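You operate a simulated robot arm through the tools that you are given. There is no shell and no other tool.

Carry out the task below with a simulated robot arm. There is one attempt and no reset: what you move stays moved.

JOB
Set the controls near the lower shelf of the door bench. At the end: the green board knob is turned to CLEAN; the sign switch is switched off; the sign knob is turned to NO WAY; the beacon switch is switched on; whatever was shut is shut again. Leave all else as you found it, and nothing knocked over.

It is judged by the outcome, as a careful person would: the job done as asked, and still so three seconds after it is handed in. It fails if anything else is knocked over, pushed out of place, dropped, spilled or broken.

ROBOT AND FRAMES
A 6-joint arm with a two-finger gripper, fixed in place. Base frame: the origin is on the floor under the middle of its stand, x ahead of it, y to its left, z up. Lengths are in mm, angles in rad, forces in N, time in s.
It reaches about 1572 mm from its shoulder. Its first joint turns from -2.897 to 2.897 rad. Payload 2.45 kg.
The TCP is the grasp point between the finger pads, 20 mm short of the fingertips. In the tool frame z runs along the fingers and y along their closing line. The gripper opens to 140 mm; its body begins 168 mm behind the TCP.
Orientation is that of the tool frame in the base frame, as a unit quaternion [w, x, y, z]. With the fingers straight down and closing along the base's y, the tool's x points along the base's -x, its y along +y and its z along -z.

CONTROLS
- The arm moves only by the tool nudge_tool. Its argument "deltas" is a list of rows, each a list of 7 numbers: the shift along the tool's x, y, z in m, then the turn, a rotation vector about the tool's x, y, z in rad, then the gripper command, from -1 (shut) to 1 (fully open), values between in proportion. In form: [[dx, dy, dz, ax, ay, az, jaw], ...]. A call has 1 to 20 rows; each row shifts and turns the commanded pose from where the row before left it, along the tool's axes as they then stand. Rows are played at 5 a second. More than 50 mm and 0.15 rad between two rows, or a gripper value outside its range, and nothing of the call is played. A pose out of reach is approached as far as the arm can. The call stops where the force on the tool passes 40 N (or 10 N more than at its start, if that is more) or the arm is blocked; 0.2 s more then pass. The fingers move at their own pace (about 45 mm/s each) and stop on an object; they squeeze with about 22 N. The grip force told is the motor's: it shows also when the fingers shut on nothing. Time passes only in rows, and 0.2 s behind the last, so rows that do not move let the fingers close. It gives the time, the measured TCP pose, the force on the tool (base axes), the opening and the grip force at its end, in the units of the frame above (readings bear some noise), with the torque about the TCP (base axes, N m) and any sound that the robot's microphone picked up, and new pictures: "views" is both (left out), scene, wrist or none.
- Cameras (640 x 400 px; columns grow to the right, rows downward): "scene" is fixed at [49.9, 649.3, 1663.1]; the picture's right is [-0.42, -0.91, 0.00], its down [-0.36, 0.17, -0.92] and it looks along [0.83, -0.39, -0.39] (base axes); focal length 332 px, centre (320, 200). "wrist" rides on the gripper at [78, 11, -209] in the tool frame; the picture's right is [-0.14, 0.99, 0.00], its down [-0.92, -0.13, -0.37] and it looks along [-0.36, -0.05, 0.93] (tool axes); focal length 280 px, centre (320, 200). There is no depth. A picture from a camera that has moved, and an enlarged one, comes with that camera's place and axes in the base frame and with its lens.
- zoom(camera, box): a new picture of the part [left, top, right, bottom] of that camera's present view, enlarged. No time passes.
- close_job(): hands the job in; it is judged then, once.

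Nothing tells you positions but the pictures and the camera data. Unless the task says otherwise, let go and move clear before handing in.

The tools are called as name(argument=value, ...) on one line, values as JSON. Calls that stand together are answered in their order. nudge_tool: Moves the arm, as the interface text tells. Its arguments: {"type":"object","properties":{"deltas":{"type":"array"},"views":{"type":"string","enum":["both","scene","wrist","none"]}},"required":["deltas"]} The other tools are called the same way: zoom (camera, box) takes an enlarged picture of a part of a camera's view; close_job () hands the job in.

At the start:

```text
time: 0.0
position: [652.6, 188.7, 1390.0]
tcp_rot: [0.001, -0.001, 1.0, -0.001]
force: [-0.2, 0.4, -0.8]
wrist_torque: [0.0, 0.02, 0.03]
finger_gap: 140.1
grip_force: 0.1
```

scene: 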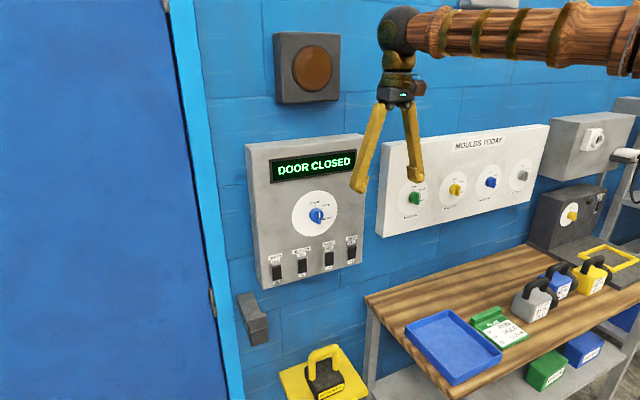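
wrist: 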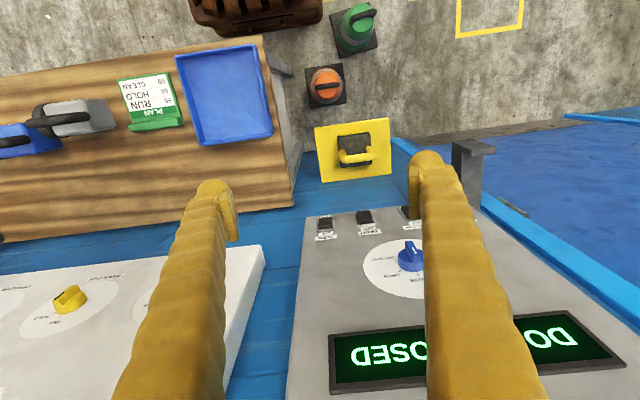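

I see a wall with a "DOOR CLOSED" sign panel (blue knob and four switches) and a "MOULDS TODAY" board with four coloured knobs, beside a bench. I'll zoom in first to read the labels.

zoom(camera="scene", box=[240, 130, 380, 290])

zoom(camera="scene", box=[370, 120, 560, 240])

zoom(camera="scene", box=[500, 80, 640, 240])

zoom(camera="scene", box=[360, 240, 640, 400])

zoom(camera="scene", box=[250, 180, 370, 280])

zoom(camera="wrist", box=[280, 170, 480, 310])

```text
2.50 times, centred on (310, 210) of scene
camera zoom: at [49.9, 649.3, 1663.1], right [-0.42, -0.91, 0.0], down [-0.36, 0.17, -0.92], along [0.83, -0.39, -0.39], focal length 829 px, centre (345, 175)
```

zoom: 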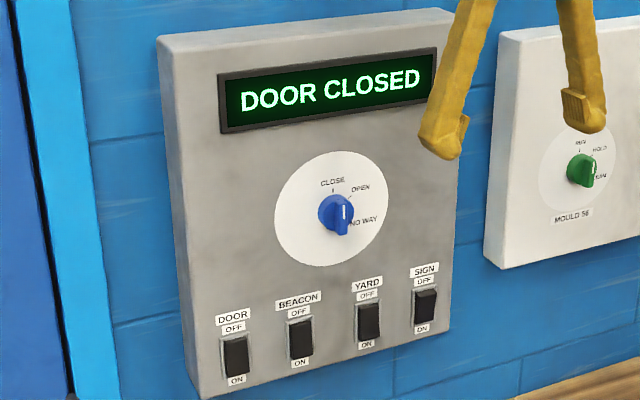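

```text
3.33 times, centred on (465, 180) of scene
camera zoom: at [49.9, 649.3, 1663.1], right [-0.42, -0.91, 0.0], down [-0.36, 0.17, -0.92], along [0.83, -0.39, -0.39], focal length 1106 px, centre (-163, 267)
```

zoom: 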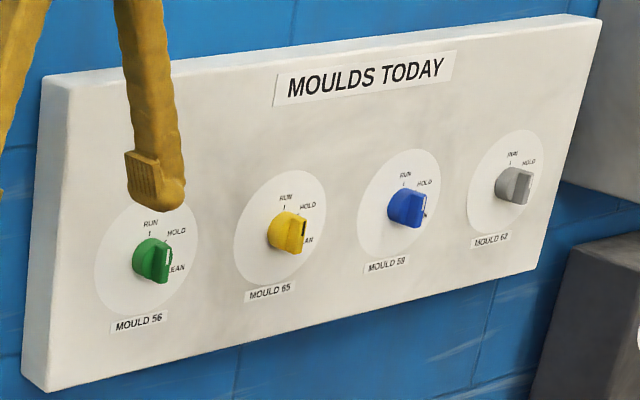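

```text
2.50 times, centred on (570, 160) of scene
camera zoom: at [49.9, 649.3, 1663.1], right [-0.42, -0.91, 0.0], down [-0.36, 0.17, -0.92], along [0.83, -0.39, -0.39], focal length 829 px, centre (-305, 300)
```

zoom: 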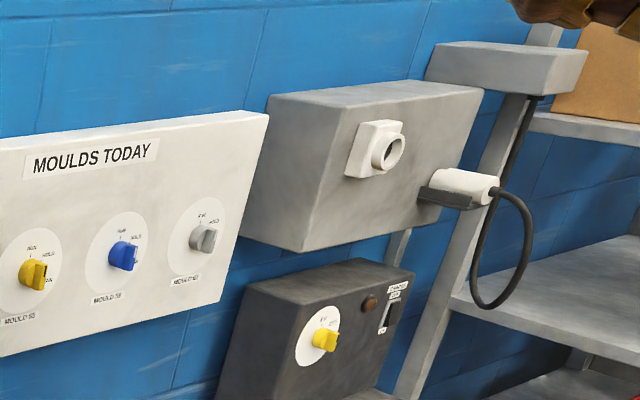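

```text
2.29 times, centred on (500, 320) of scene
camera zoom: at [49.9, 649.3, 1663.1], right [-0.42, -0.91, 0.0], down [-0.36, 0.17, -0.92], along [0.83, -0.39, -0.39], focal length 758 px, centre (-91, -74)
```

zoom: 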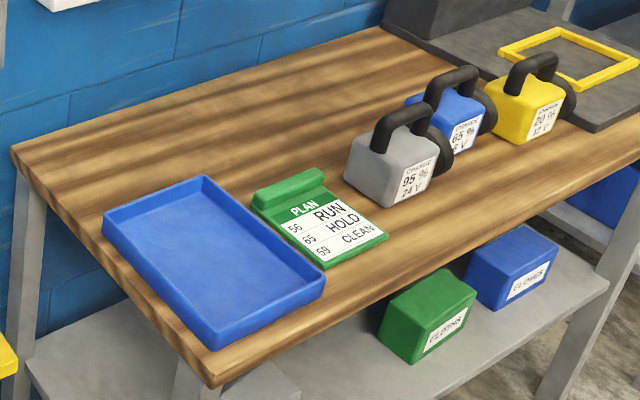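

```text
4.00 times, centred on (310, 230) of scene
camera zoom: at [49.9, 649.3, 1663.1], right [-0.42, -0.91, 0.0], down [-0.36, 0.17, -0.92], along [0.83, -0.39, -0.39], focal length 1327 px, centre (360, 80)
```

zoom: 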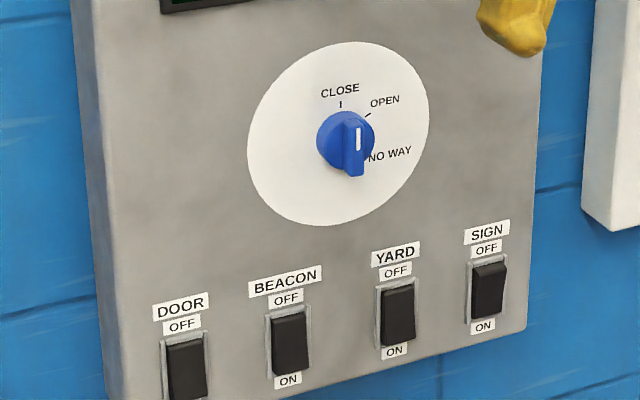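

```text
2.86 times, centred on (380, 240) of wrist
camera zoom: at [575.1, 201.0, 1600.2], right [0.14, 0.99, 0.0], down [0.92, -0.13, 0.37], along [0.37, -0.05, -0.93], focal length 801 px, centre (149, 86)
```

zoom: 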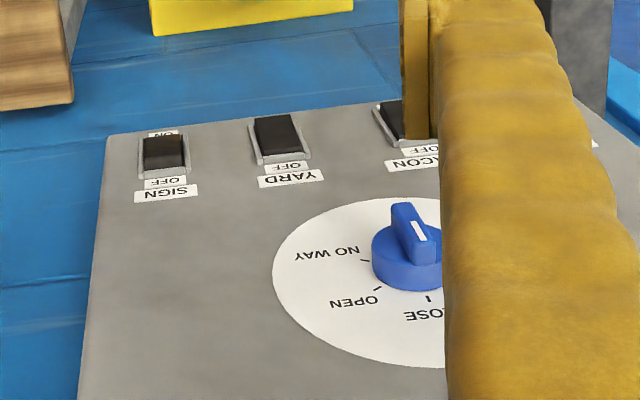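

The sign panel faces the robot (-x) at about x≈820–850, with its knob near (821, 299, 1255) and the SIGN switch near (817, 178, 1110). I'll pitch the tool to point at the wall (+x) in place to get a closer look.

nudge_tool(deltas=[[0, 0, 0, 0, -0.15, 0, 1], [0, 0, 0, 0, -0.15, 0, 1], [0, 0, 0, 0, -0.15, 0, 1], [0, 0, 0, 0, -0.15, 0, 1], [0, 0, 0, 0, -0.15, 0, 1]], views="both")

```text
time: 1.2
position: [651.8, 190.1, 1390.7]
tcp_rot: [0.367, -0.001, 0.93, -0.001]
force: [0.5, -0.2, -0.8]
wrist_torque: [0.01, 0.01, -0.04]
finger_gap: 139.8
grip_force: 0.0
camera wrist: at [454.0, 201.6, 1490.8], right [0.1, 0.99, 0.09], down [0.42, -0.13, 0.9], along [0.9, -0.05, -0.43], focal length 280 px, centre (320, 200)
```

scene: 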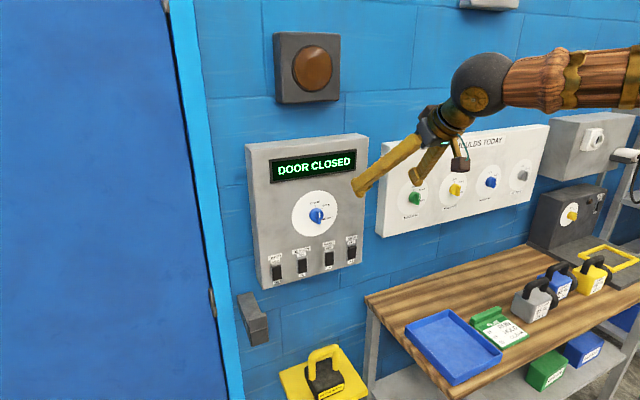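
wrist: 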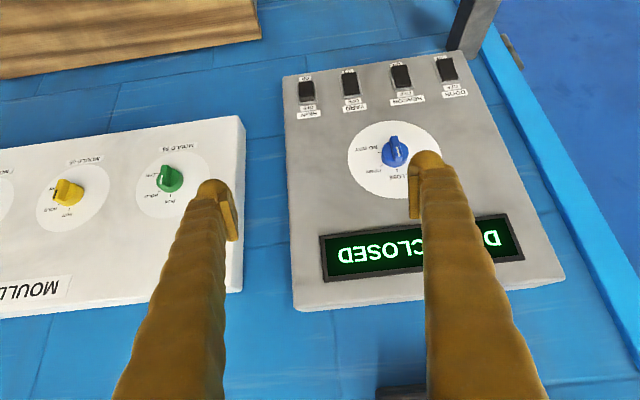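

The tool turns freely in place. I'll continue until the fingers are level with the wall.

nudge_tool(deltas=[[0, 0, 0, 0, -0.15, 0, 1], [0, 0, 0, 0, -0.15, 0, 1], [0, 0, 0, 0, -0.15, 0, 1], [0, 0, 0, 0, -0.15, 0, 1], [0, 0, 0, 0, -0.15, 0, 1], [0, 0, 0, 0, -0.0708, 0, 1]], views="both")

```text
time: 2.6
position: [651.7, 189.2, 1389.5]
tcp_rot: [0.708, 0.0, 0.707, 0.0]
force: [0.4, -0.4, -0.2]
wrist_torque: [0.04, 0.0, 0.02]
finger_gap: 140.1
grip_force: 0.0
camera wrist: at [444.4, 201.2, 1311.8], right [0.0, 0.99, 0.14], down [-0.37, -0.13, 0.92], along [0.93, -0.05, 0.37], focal length 280 px, centre (320, 200)
```

scene: 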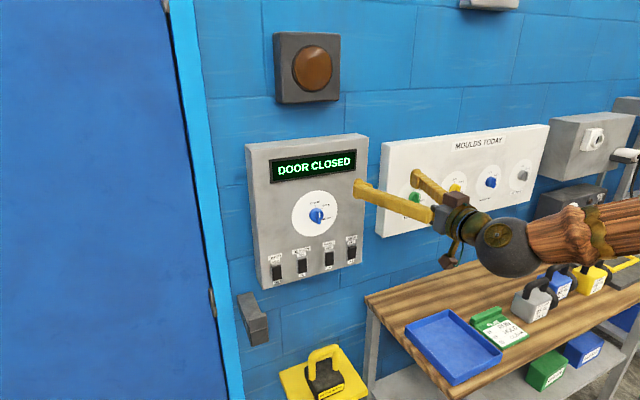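
wrist: 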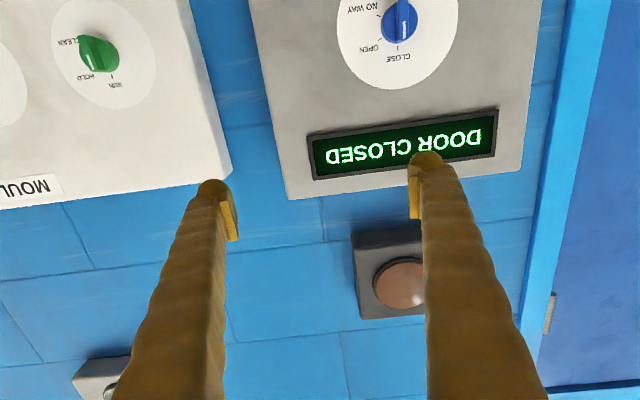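

zoom(camera="wrist", box=[40, 0, 200, 120])

zoom(camera="wrist", box=[320, 0, 480, 100])

zoom(camera="scene", box=[255, 225, 365, 295])

```text
3.33 times, centred on (120, 60) of wrist
camera zoom: at [444.4, 201.2, 1311.8], right [0.0, 0.99, 0.14], down [-0.37, -0.13, 0.92], along [0.93, -0.05, 0.37], focal length 935 px, centre (987, 667)
```

zoom: 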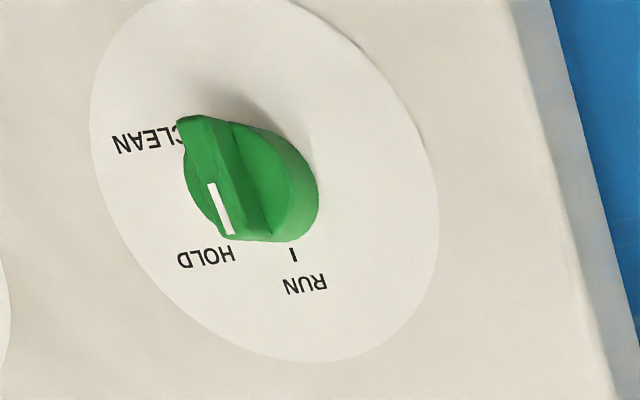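

```text
4.00 times, centred on (400, 50) of wrist
camera zoom: at [444.4, 201.2, 1311.8], right [0.0, 0.99, 0.14], down [-0.37, -0.13, 0.92], along [0.93, -0.05, 0.37], focal length 1122 px, centre (0, 800)
```

zoom: 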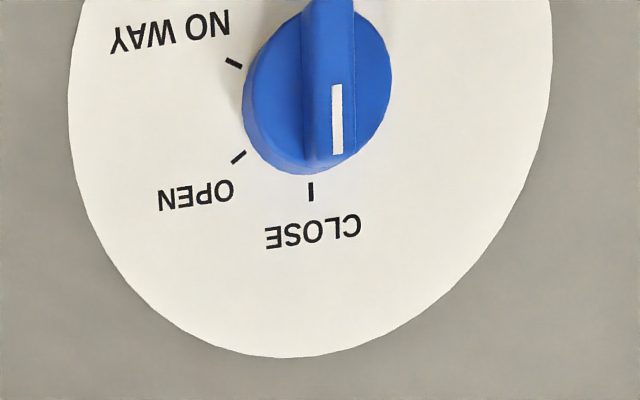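

```text
5.71 times, centred on (310, 260) of scene
camera zoom: at [49.9, 649.3, 1663.1], right [-0.42, -0.91, 0.0], down [-0.36, 0.17, -0.92], along [0.83, -0.39, -0.39], focal length 1896 px, centre (377, -143)
```

zoom: 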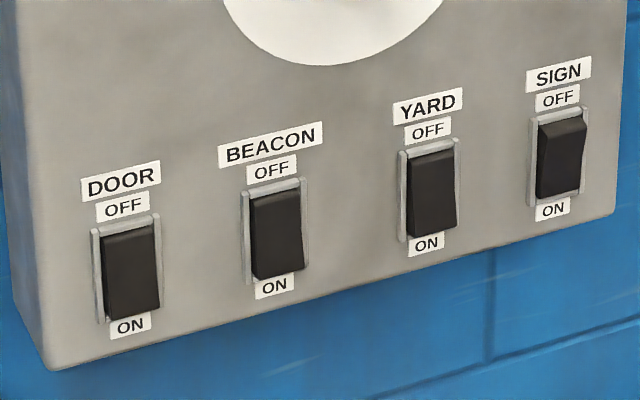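

The green knob points to RUN and the sign knob to CLOSE. SIGN is on (its lower end is pressed in) and DOOR, BEACON and YARD are off. I'll bring the tool in line with the sign knob at about (y 299, z 1255), staying back from the panel.

nudge_tool(deltas=[[0.0335, 0.0275, 0, 0, 0, 0, -0.1], [0.0335, 0.0275, 0, 0, 0, 0, -0.1], [0.0335, 0.0275, 0, 0, 0, 0, -0.1], [0.0335, 0.0275, 0, 0, 0, 0, -0.1], [0, 0, 0, 0, 0, 0, -0.1]], views="both")

```text
time: 3.8
position: [654.2, 299.5, 1257.9]
tcp_rot: [0.708, -0.001, 0.706, -0.001]
force: [0.7, -0.4, 0.0]
wrist_torque: [0.03, -0.01, -0.02]
finger_gap: 63.1
grip_force: 0.0
camera wrist: at [445.7, 312.1, 1179.8], right [0.0, 0.99, 0.14], down [-0.37, -0.13, 0.92], along [0.93, -0.05, 0.37], focal length 280 px, centre (320, 200)
```

scene: 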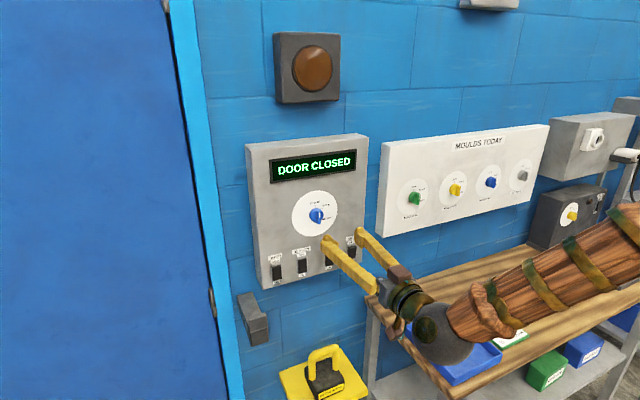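
wrist: 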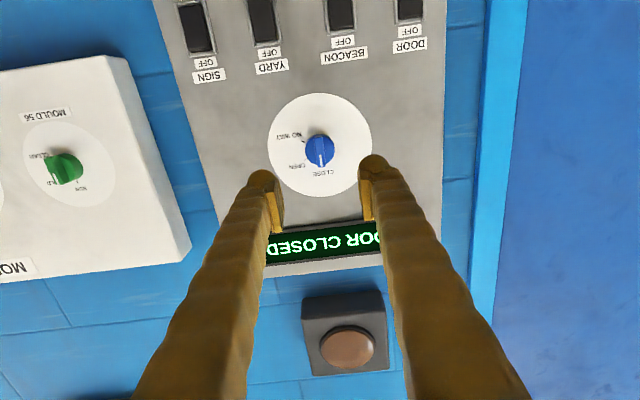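

zoom(camera="wrist", box=[256, 80, 384, 200])

zoom(camera="scene", box=[280, 180, 360, 240])

zoom(camera="wrist", box=[160, 0, 450, 100])

```text
3.33 times, centred on (320, 140) of wrist
camera zoom: at [445.7, 312.1, 1179.8], right [0.0, 0.99, 0.14], down [-0.37, -0.13, 0.92], along [0.93, -0.05, 0.37], focal length 935 px, centre (320, 400)
```

zoom: 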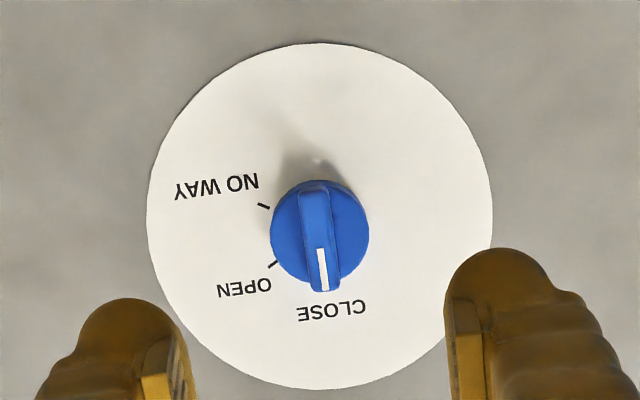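

```text
6.67 times, centred on (320, 210) of scene
camera zoom: at [49.9, 649.3, 1663.1], right [-0.42, -0.91, 0.0], down [-0.36, 0.17, -0.92], along [0.83, -0.39, -0.39], focal length 2211 px, centre (320, 133)
```

zoom: 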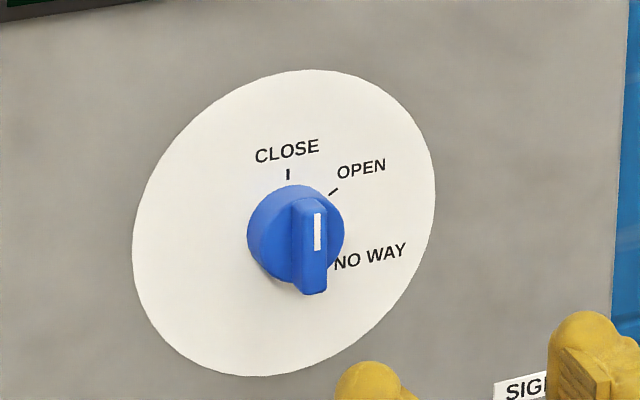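

```text
2.21 times, centred on (305, 50) of wrist
camera zoom: at [445.7, 312.1, 1179.8], right [0.0, 0.99, 0.14], down [-0.37, -0.13, 0.92], along [0.93, -0.05, 0.37], focal length 619 px, centre (353, 531)
```

zoom: 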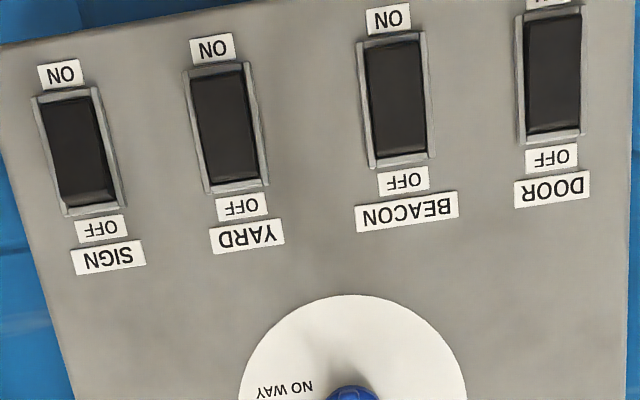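

The sign dial's centre is near (824, 300, 1250), with OPEN at about 55° and NO WAY at about 110° clockwise from CLOSE. Before touching the knob, I'll check in free air that the wrist can roll +110° about the tool axis.

nudge_tool(deltas=[[0, 0, 0, 0, 0, 0.148, -0.1], [0, 0, 0, 0, 0, 0.148, -0.1], [0, 0, 0, 0, 0, 0.148, -0.1], [0, 0, 0, 0, 0, 0.148, -0.1], [0, 0, 0, 0, 0, 0.148, -0.1], [0, 0, 0, 0, 0, 0.148, -0.1], [0, 0, 0, 0, 0, 0.148, -0.1], [0, 0, 0, 0, 0, 0.148, -0.1], [0, 0, 0, 0, 0, 0.148, -0.1], [0, 0, 0, 0, 0, 0.148, -0.1], [0, 0, 0, 0, 0, 0.148, -0.1], [0, 0, 0, 0, 0, 0.148, -0.1], [0, 0, 0, 0, 0, 0.148, -0.1], [0, 0, 0, 0, 0, 0, -0.1]], views="both")

```text
time: 6.8
position: [608.7, 264.0, 1645.4]
tcp_rot: [0.392, 0.605, 0.492, 0.488]
force: [0.5, 0.2, -0.2]
wrist_torque: [-0.02, -0.03, 0.02]
finger_gap: 63.0
grip_force: 0.1
out of reach, approached as far as the arm can: row 3, 4, 5, 6, 7, 8, 9, 10, 11, 12, 13
camera wrist: at [410.4, 338.7, 1717.2], right [0.2, -0.34, 0.92], down [-0.42, -0.88, -0.23], along [0.88, -0.34, -0.32], focal length 280 px, centre (320, 200)
```

scene: 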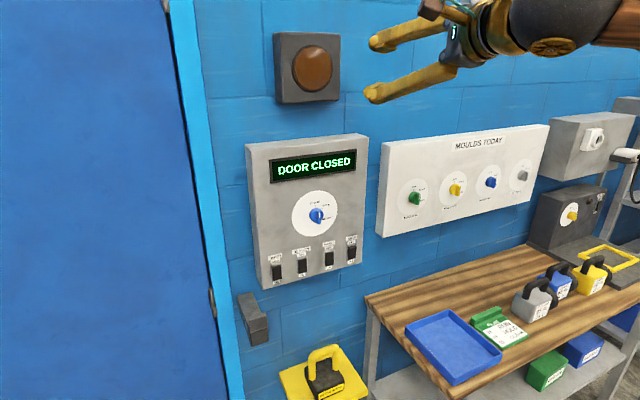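
wrist: 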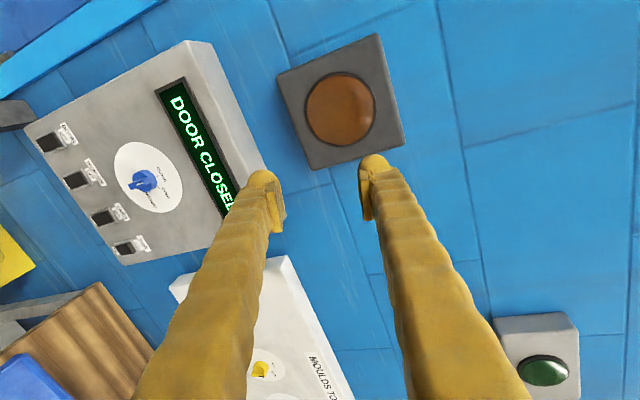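

That test was worth doing: the roll hits a joint limit after about +0.3 rad and the arm drifted upward, touching nothing. I'll make one small move to see how the commanded pose is now referenced.

nudge_tool(deltas=[[0, 0, 0, 0, 0, -0.05, -0.1]], views="none")

```text
time: 7.2
position: [609.1, 264.5, 1646.3]
tcp_rot: [0.405, 0.592, 0.508, 0.477]
force: [0.8, 0.1, 1.0]
wrist_torque: [-0.01, 0.02, -0.02]
finger_gap: 63.0
grip_force: 0.1
```

The commanded pose resets to the reached pose. I'll undo this drift by rotating back to level with roll 0, then descend to the earlier standoff.

nudge_tool(deltas=[[0, 0, 0, -0.01542, -0.01381, -0.1434, -0.1], [0, 0, 0, -0.01542, -0.01381, -0.1434, -0.1], [0, 0, 0, -0.01542, -0.01381, -0.1434, -0.1], [0, 0, 0, -0.01542, -0.01381, -0.1434, -0.1], [0, 0, 0, -0.01542, -0.01381, -0.1434, -0.1], [0, 0, 0, -0.01542, -0.01381, -0.1434, -0.1], [0, 0, 0, -0.01542, -0.01381, -0.1434, -0.1], [0, 0, 0, -0.01542, -0.01381, -0.1434, -0.1], [0, 0, 0, -0.01542, -0.01381, -0.1434, -0.1], [0, 0, 0, -0.01542, -0.01381, -0.1434, -0.1], [0, 0, 0, -0.01542, -0.01381, -0.1434, -0.1], [0, 0, 0, -0.01542, -0.01381, -0.1434, -0.1]], views="scene")

```text
time: 9.8
position: [609.3, 264.5, 1646.2]
tcp_rot: [0.708, -0.001, 0.707, -0.002]
force: [0.0, -0.2, -1.3]
wrist_torque: [-0.01, 0.03, -0.01]
finger_gap: 63.0
grip_force: 0.1
```

scene: 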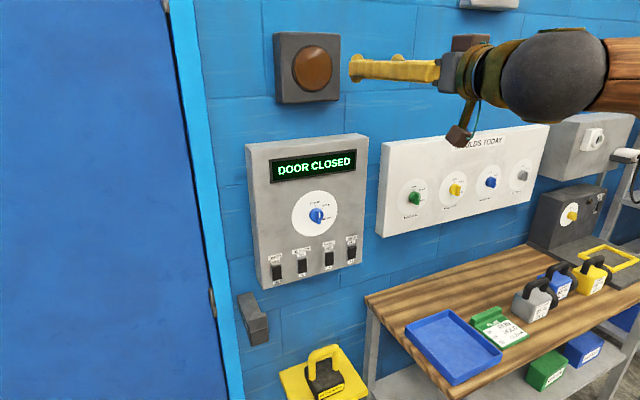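

Back level at roll 0. Now I'll descend to about z=1300 at the standoff and start rolling in the negative direction to see how far it goes.

nudge_tool(deltas=[[0.0433, 0.0044, 0, 0, 0, 0, -0.1], [0.0433, 0.0044, 0, 0, 0, 0, -0.1], [0.0433, 0.0044, 0, 0, 0, 0, -0.1], [0.0433, 0.0044, 0, 0, 0, 0, -0.1], [0.0433, 0.0044, 0, 0, 0, 0, -0.1], [0.0433, 0.0044, 0, 0, 0, 0, -0.1], [0.0433, 0.0044, 0, 0, 0, 0, -0.1], [0.0433, 0.0044, 0, 0, 0, 0, -0.1], [0, 0, 0, 0, 0, -0.14, -0.1], [0, 0, 0, 0, 0, -0.14, -0.1], [0, 0, 0, 0, 0, -0.14, -0.1], [0, 0, 0, 0, 0, -0.14, -0.1]], views="none")

```text
time: 12.4
position: [609.1, 298.9, 1299.5]
tcp_rot: [0.679, -0.196, 0.679, -0.197]
force: [0.5, 0.6, 0.0]
wrist_torque: [0.01, 0.0, -0.03]
finger_gap: 63.1
grip_force: 0.0
```

nudge_tool(deltas=[[0, 0, 0, 0, 0, -0.14, -0.1], [0, 0, 0, 0, 0, -0.14, -0.1], [0, 0, 0, 0, 0, -0.14, -0.1], [0, 0, 0, 0, 0, -0.14, -0.1], [0, 0, 0, 0, 0, -0.14, -0.1], [0, 0, 0, 0, 0, -0.14, -0.1]], views="none")

```text
time: 13.8
position: [608.3, 299.1, 1299.1]
tcp_rot: [0.54, -0.456, 0.54, -0.457]
force: [-0.5, 0.3, -0.2]
wrist_torque: [-0.02, 0.02, 0.01]
finger_gap: 63.1
grip_force: 0.0
```

Roll -1.4 rad is reached exactly. I'll continue toward -π.

nudge_tool(deltas=[[0, 0, 0, 0, 0, -0.145, -0.1], [0, 0, 0, 0, 0, -0.145, -0.1], [0, 0, 0, 0, 0, -0.145, -0.1], [0, 0, 0, 0, 0, -0.145, -0.1], [0, 0, 0, 0, 0, -0.145, -0.1], [0, 0, 0, 0, 0, -0.145, -0.1]], views="none")

nudge_tool(deltas=[[0, 0, 0, 0, 0, -0.145, -0.1], [0, 0, 0, 0, 0, -0.145, -0.1], [0, 0, 0, 0, 0, -0.145, -0.1], [0, 0, 0, 0, 0, -0.145, -0.1], [0, 0, 0, 0, 0, -0.145, -0.1], [0, 0, 0, 0, 0, -0.1466, -0.1]], views="both")

```text
time: 15.2
position: [608.6, 298.9, 1297.5]
tcp_rot: [-0.297, 0.641, -0.298, 0.642]
force: [-0.5, -0.8, -0.5]
wrist_torque: [0.03, -0.02, 0.01]
finger_gap: 62.8
grip_force: 0.0
```

```text
time: 16.6
position: [611.1, 298.1, 1299.9]
tcp_rot: [0.001, 0.707, 0.001, 0.707]
force: [0.5, 0.2, -0.1]
wrist_torque: [0.02, -0.03, 0.01]
finger_gap: 62.8
grip_force: 0.0
camera wrist: at [401.1, 289.3, 1378.0], right [0.0, -0.99, -0.13], down [-0.37, 0.12, -0.92], along [0.93, 0.05, -0.36], focal length 280 px, centre (320, 200)
```

scene: 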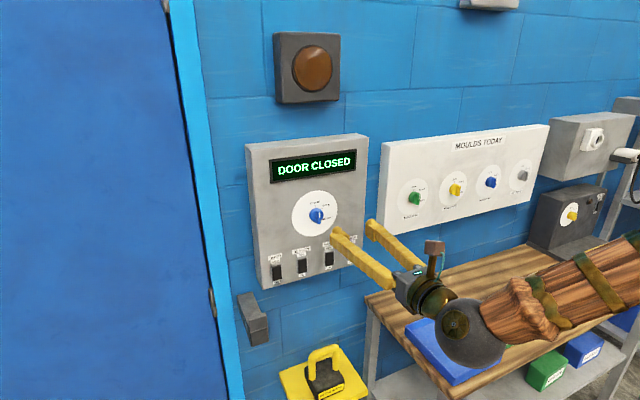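
wrist: 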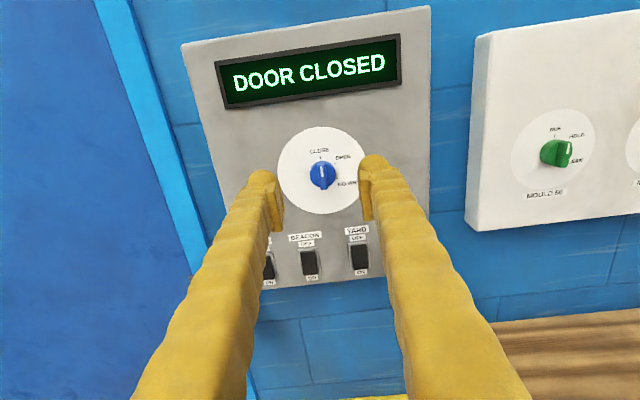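

Roll -π works and gives an upright view, so rolling +110° from here stays within range. I'll zoom in to align on the sign knob.

zoom(camera="wrist", box=[256, 110, 384, 230])

zoom(camera="wrist", box=[470, 90, 630, 210])

```text
3.33 times, centred on (320, 170) of wrist
camera zoom: at [401.1, 289.3, 1378.0], right [0.0, -0.99, -0.13], down [-0.37, 0.12, -0.92], along [0.93, 0.05, -0.36], focal length 935 px, centre (320, 300)
```

zoom: 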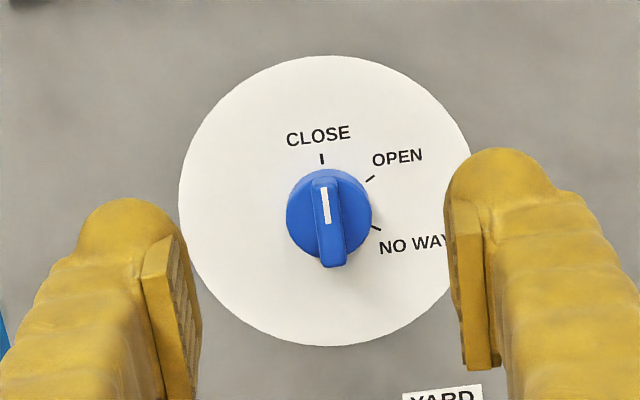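

```text
3.33 times, centred on (550, 150) of wrist
camera zoom: at [401.1, 289.3, 1378.0], right [0.0, -0.99, -0.13], down [-0.37, 0.12, -0.92], along [0.93, 0.05, -0.36], focal length 935 px, centre (-447, 367)
```

zoom: 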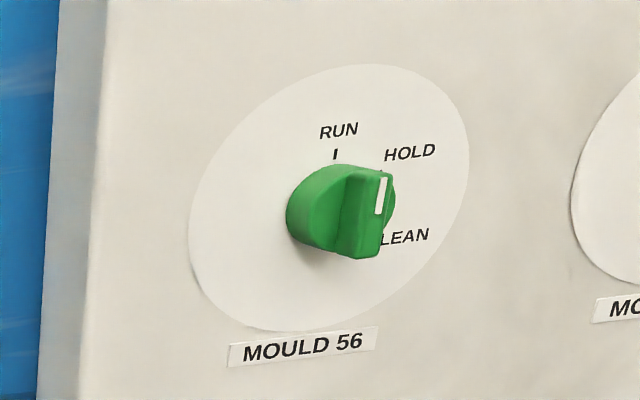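

nudge_tool(deltas=[[-0.014, -0.0016, 0.035, 0, 0, 0, -0.1], [-0.014, -0.0016, 0.035, 0, 0, 0, -0.1], [-0.014, -0.0016, 0.035, 0, 0, 0, -0.1], [0, 0, 0, 0, 0, 0, -0.1]], views="both")

```text
time: 17.6
position: [712.8, 304.8, 1255.9]
tcp_rot: [0.001, 0.707, 0.0, 0.707]
force: [0.5, 0.9, 0.0]
wrist_torque: [-0.03, -0.02, -0.01]
finger_gap: 62.8
grip_force: 0.0
camera wrist: at [503.7, 296.0, 1335.3], right [0.0, -0.99, -0.14], down [-0.37, 0.13, -0.92], along [0.93, 0.05, -0.36], focal length 280 px, centre (320, 200)
```

scene: 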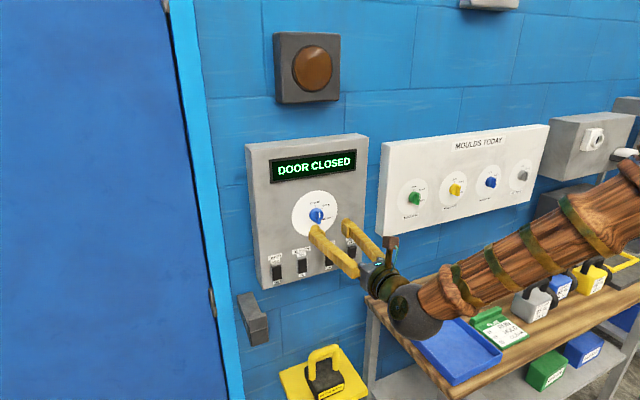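
wrist: 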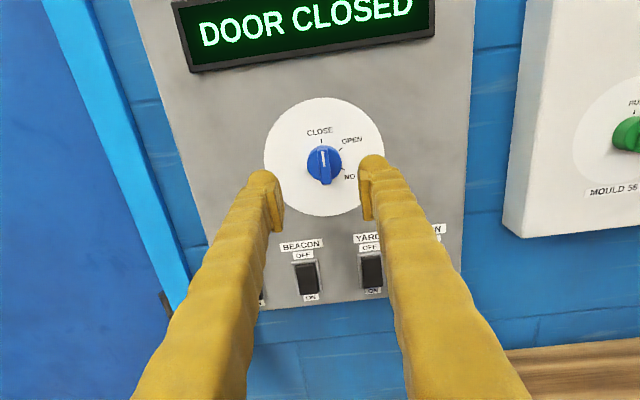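

zoom(camera="wrist", box=[256, 90, 400, 225])

zoom(camera="scene", box=[280, 180, 400, 290])

```text
2.96 times, centred on (328, 158) of wrist
camera zoom: at [503.7, 296.0, 1335.3], right [0.0, -0.99, -0.14], down [-0.37, 0.13, -0.92], along [0.93, 0.05, -0.36], focal length 831 px, centre (296, 326)
```

zoom: 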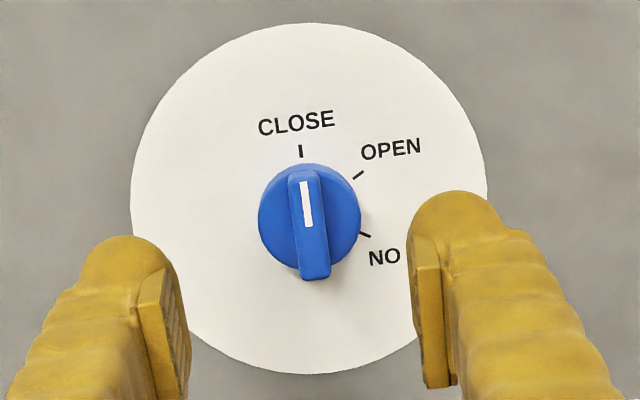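

```text
3.64 times, centred on (340, 235) of scene
camera zoom: at [49.9, 649.3, 1663.1], right [-0.42, -0.91, 0.0], down [-0.36, 0.17, -0.92], along [0.83, -0.39, -0.39], focal length 1206 px, centre (247, 73)
```

zoom: 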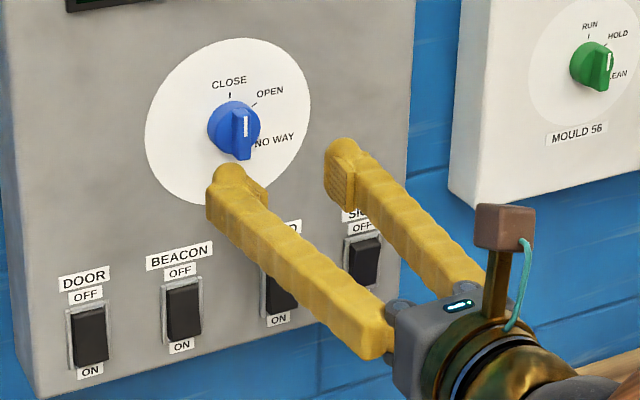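

The estimates of the panel's depth disagree somewhat, between about x=815 and x=850. I'll line up the closed fingers with the BEACON switch first, because a gentle press on its ON half will also fix the depth.

nudge_tool(deltas=[[-0.04, -0.0113, 0, 0, 0, 0, -1], [-0.04, -0.0113, 0, 0, 0, 0, -1], [-0.04, -0.0113, 0, 0, 0, 0, -1], [-0.04, -0.0113, 0, 0, 0, 0, -1], [0, 0, 0, 0, 0, 0, -1]], views="both")

```text
time: 18.8
position: [714.8, 347.8, 1097.3]
tcp_rot: [0.001, 0.707, 0.0, 0.707]
force: [1.2, 0.4, 0.8]
wrist_torque: [0.02, 0.01, 0.03]
finger_gap: 0.0
grip_force: 22.3
camera wrist: at [505.5, 338.1, 1175.2], right [0.0, -0.99, -0.14], down [-0.37, 0.13, -0.92], along [0.93, 0.05, -0.36], focal length 280 px, centre (320, 200)
```

scene: 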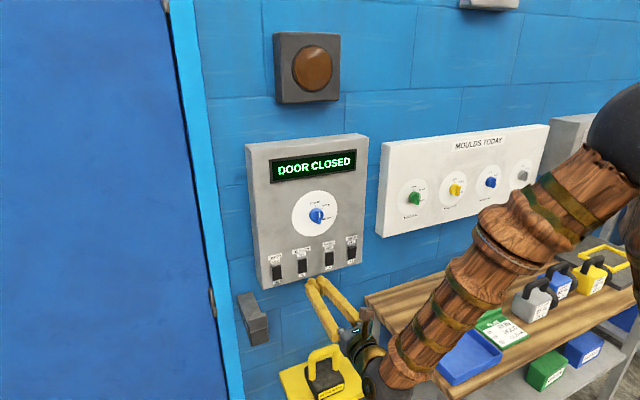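
wrist: 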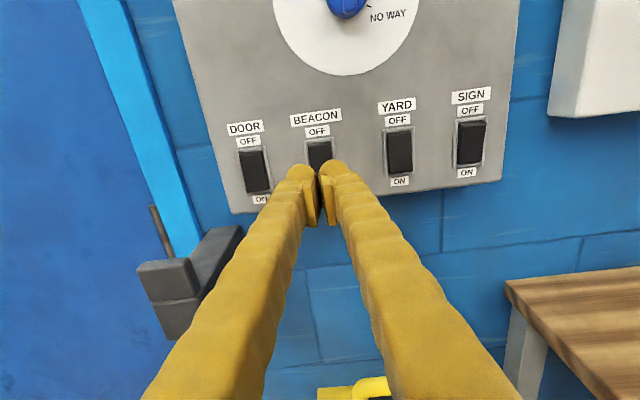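

zoom(camera="wrist", box=[220, 80, 500, 220])

zoom(camera="scene", box=[255, 230, 375, 330])

```text
2.29 times, centred on (360, 150) of wrist
camera zoom: at [505.5, 338.1, 1175.2], right [0.0, -0.99, -0.14], down [-0.37, 0.13, -0.92], along [0.93, 0.05, -0.36], focal length 641 px, centre (229, 314)
```

zoom: 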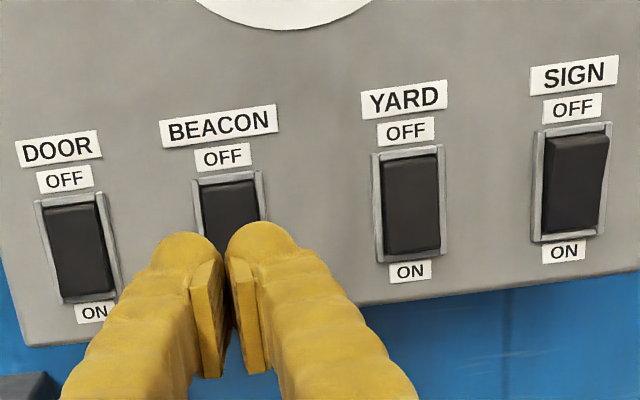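

```text
4.00 times, centred on (315, 280) of scene
camera zoom: at [49.9, 649.3, 1663.1], right [-0.42, -0.91, 0.0], down [-0.36, 0.17, -0.92], along [0.83, -0.39, -0.39], focal length 1327 px, centre (340, -120)
```

zoom: 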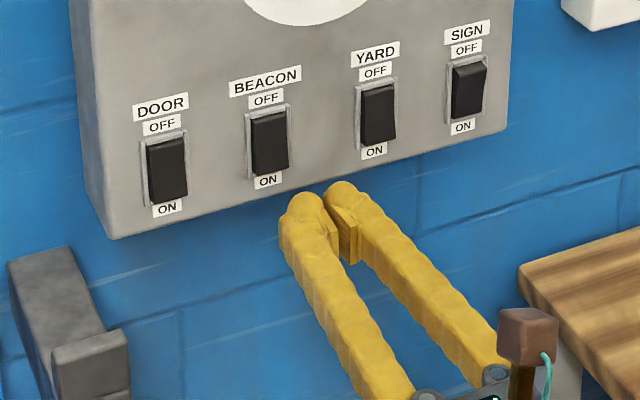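

The closed fingers sit just above the BEACON rocker's lower half. I'll drop to about z=1079 and y=344, then creep closer.

nudge_tool(deltas=[[-0.018, 0.0038, 0, 0, 0, 0, -1], [0, 0, 0.025, 0, 0, 0, -1], [0, 0, 0.025, 0, 0, 0, -1], [0, 0, 0, 0, 0, 0, -1]], views="both")

```text
time: 19.8
position: [766.1, 344.6, 1079.5]
tcp_rot: [0.0, 0.707, 0.001, 0.707]
force: [0.3, 0.5, 0.1]
wrist_torque: [-0.03, 0.01, -0.03]
finger_gap: 0.0
grip_force: 21.8
camera wrist: at [556.9, 335.0, 1157.7], right [0.0, -0.99, -0.14], down [-0.37, 0.13, -0.92], along [0.93, 0.05, -0.36], focal length 280 px, centre (320, 200)
```

scene: 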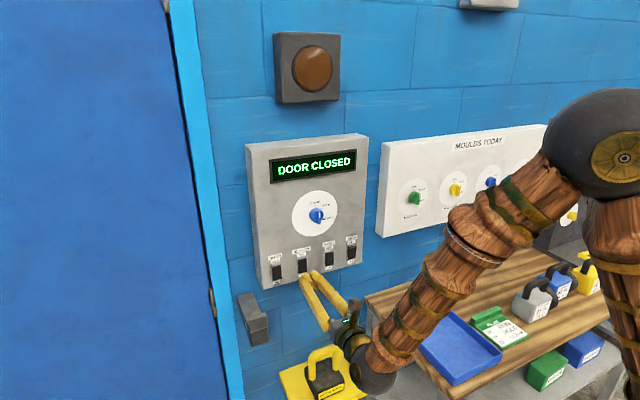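
wrist: 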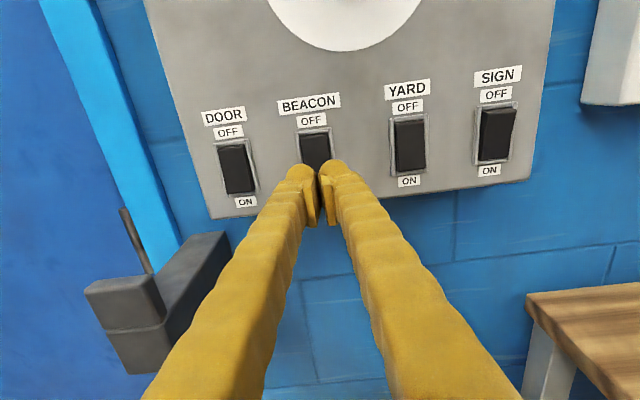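

zoom(camera="scene", box=[265, 235, 365, 315])

zoom(camera="wrist", box=[260, 80, 400, 220])

```text
5.00 times, centred on (315, 275) of scene
camera zoom: at [49.9, 649.3, 1663.1], right [-0.42, -0.91, 0.0], down [-0.36, 0.17, -0.92], along [0.83, -0.39, -0.39], focal length 1658 px, centre (345, -175)
```

zoom: 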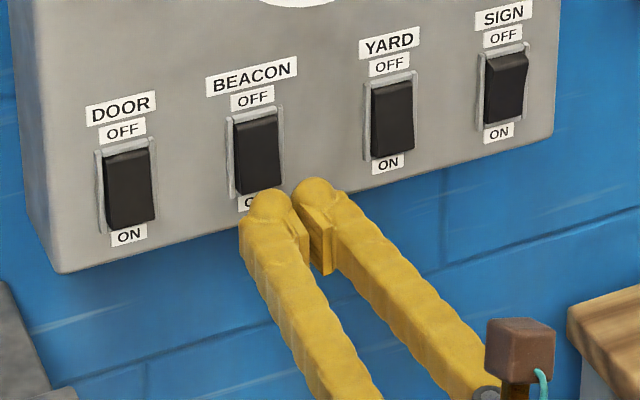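

```text
2.86 times, centred on (330, 150) of wrist
camera zoom: at [556.9, 335.0, 1157.7], right [0.0, -0.99, -0.14], down [-0.37, 0.13, -0.92], along [0.93, 0.05, -0.36], focal length 801 px, centre (291, 343)
```

zoom: 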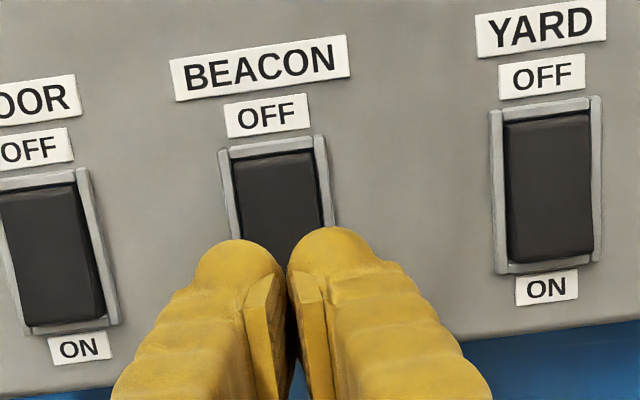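

The closed pair of fingers is wider than the rocker. I'll open slightly to a ~20 mm gap and shift so only the left finger faces BEACON's lower half, with the other over blank panel between BEACON and YARD.

nudge_tool(deltas=[[0, 0.0206, -0.005, 0, 0, 0, -0.714], [0, 0, 0, 0, 0, 0, -0.714], [0, 0, 0.005, 0, 0, 0, -0.714], [0, 0, 0, 0, 0, 0, -0.714]], views="both")

zoom(camera="scene", box=[265, 235, 365, 315])

zoom(camera="wrist", box=[240, 90, 400, 230])

```text
time: 20.8
position: [765.2, 323.6, 1080.9]
tcp_rot: [0.002, 0.707, 0.0, 0.707]
force: [-0.2, 0.6, 0.3]
wrist_torque: [0.02, -0.01, 0.0]
finger_gap: 20.0
grip_force: 0.1
camera wrist: at [555.9, 314.9, 1159.3], right [0.0, -0.99, -0.14], down [-0.37, 0.13, -0.92], along [0.93, 0.05, -0.36], focal length 280 px, centre (320, 200)
```

scene: 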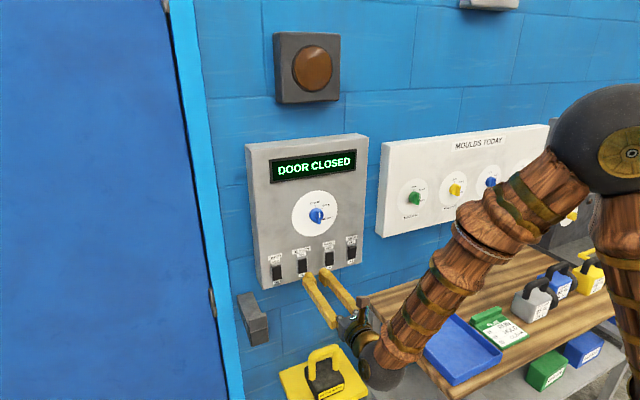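
wrist: 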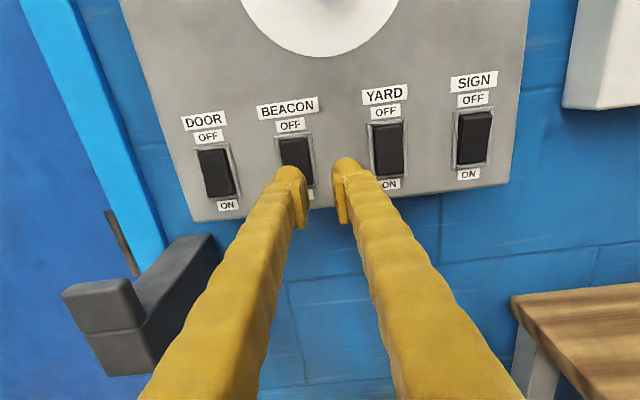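

```text
5.00 times, centred on (315, 275) of scene
camera zoom: at [49.9, 649.3, 1663.1], right [-0.42, -0.91, 0.0], down [-0.36, 0.17, -0.92], along [0.83, -0.39, -0.39], focal length 1658 px, centre (345, -175)
```

zoom: 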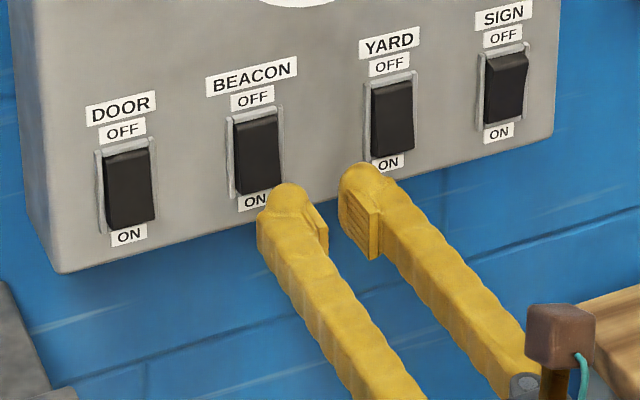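

```text
2.86 times, centred on (320, 160) of wrist
camera zoom: at [555.9, 314.9, 1159.3], right [0.0, -0.99, -0.14], down [-0.37, 0.13, -0.92], along [0.93, 0.05, -0.36], focal length 801 px, centre (320, 314)
```

zoom: 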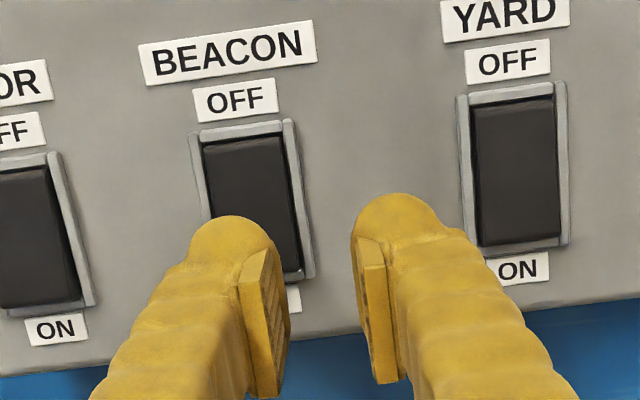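

Alignment looks good. I'll creep forward in small steps while watching the force.

nudge_tool(deltas=[[0, 0.002, 0.005, 0, 0, 0, -0.714], [0, 0, 0.005, 0, 0, 0, -0.714], [0, 0, 0.005, 0, 0, 0, -0.714], [0, 0, 0.005, 0, 0, 0, -0.714]], views="wrist")

zoom(camera="scene", box=[265, 235, 365, 315])

```text
time: 21.8
position: [782.6, 322.9, 1079.1]
tcp_rot: [0.001, 0.707, 0.0, 0.707]
force: [-0.4, 0.0, 0.9]
wrist_torque: [0.0, 0.01, -0.01]
finger_gap: 20.0
grip_force: 0.2
camera wrist: at [574.1, 313.0, 1157.9], right [0.0, -0.99, -0.14], down [-0.37, 0.13, -0.92], along [0.93, 0.05, -0.36], focal length 280 px, centre (320, 200)
```

wrist: 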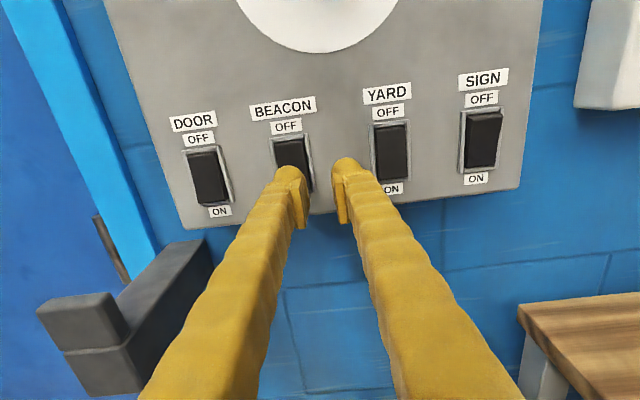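

```text
5.00 times, centred on (315, 275) of scene
camera zoom: at [49.9, 649.3, 1663.1], right [-0.42, -0.91, 0.0], down [-0.36, 0.17, -0.92], along [0.83, -0.39, -0.39], focal length 1658 px, centre (345, -175)
```

zoom: 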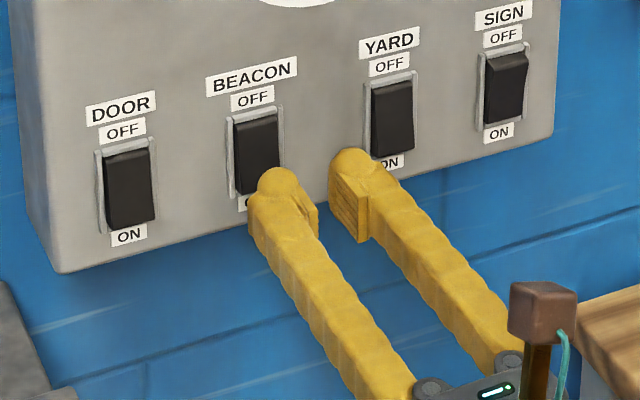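

nudge_tool(deltas=[[0, 0, 0.004, 0, 0, 0, -0.714], [0, 0, 0.004, 0, 0, 0, -0.714], [0, 0, 0.004, 0, 0, 0, -0.714], [0, 0, 0, 0, 0, 0, -0.714]], views="wrist")

zoom(camera="scene", box=[265, 235, 365, 315])

```text
time: 22.8
position: [796.4, 321.5, 1079.6]
tcp_rot: [0.0, 0.707, 0.0, 0.707]
force: [-0.7, 0.2, 0.2]
wrist_torque: [0.01, 0.01, 0.01]
finger_gap: 20.1
grip_force: 0.2
camera wrist: at [587.3, 312.7, 1158.5], right [0.0, -0.99, -0.14], down [-0.37, 0.13, -0.92], along [0.93, 0.05, -0.36], focal length 280 px, centre (320, 200)
```

wrist: 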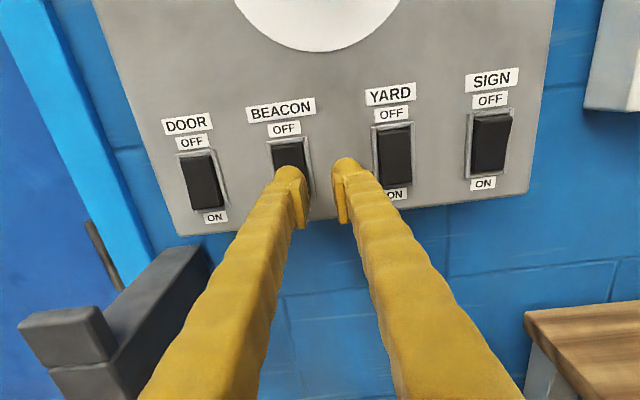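

```text
5.00 times, centred on (315, 275) of scene
camera zoom: at [49.9, 649.3, 1663.1], right [-0.42, -0.91, 0.0], down [-0.36, 0.17, -0.92], along [0.83, -0.39, -0.39], focal length 1658 px, centre (345, -175)
```

zoom: 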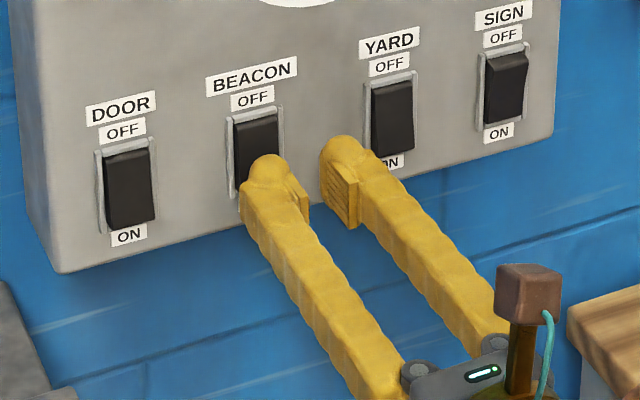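

nudge_tool(deltas=[[0, 0, 0.003, 0, 0, 0, -0.714], [0, 0, 0.003, 0, 0, 0, -0.714], [0, 0, 0.003, 0, 0, 0, -0.714], [0, 0, 0, 0, 0, 0, -0.714]], views="wrist")

zoom(camera="scene", box=[265, 235, 365, 315])

```text
time: 23.4
position: [800.7, 322.0, 1079.8]
tcp_rot: [0.0, 0.707, 0.001, 0.707]
force: [-15.8, -1.2, 2.8]
wrist_torque: [0.1, -0.28, 0.34]
finger_gap: 18.8
grip_force: 0.0
stopped in row 3: the force on the tool passed its limit at 52 N (the readings are from after the stop); the commanded pose is now the measured one
camera wrist: at [591.4, 312.6, 1158.2], right [0.0, -0.99, -0.14], down [-0.37, 0.13, -0.92], along [0.93, 0.05, -0.37], focal length 280 px, centre (320, 200)
```

wrist: 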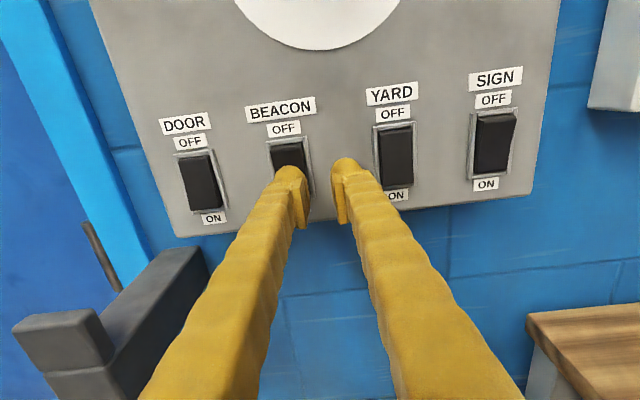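

```text
5.00 times, centred on (315, 275) of scene
camera zoom: at [49.9, 649.3, 1663.1], right [-0.42, -0.91, 0.0], down [-0.36, 0.17, -0.92], along [0.83, -0.39, -0.39], focal length 1658 px, centre (345, -175)
```

zoom: 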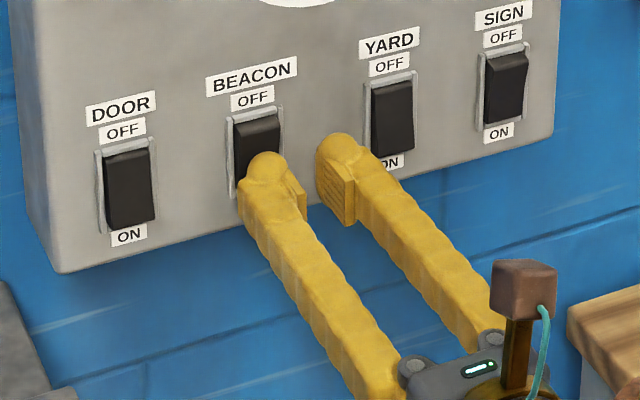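

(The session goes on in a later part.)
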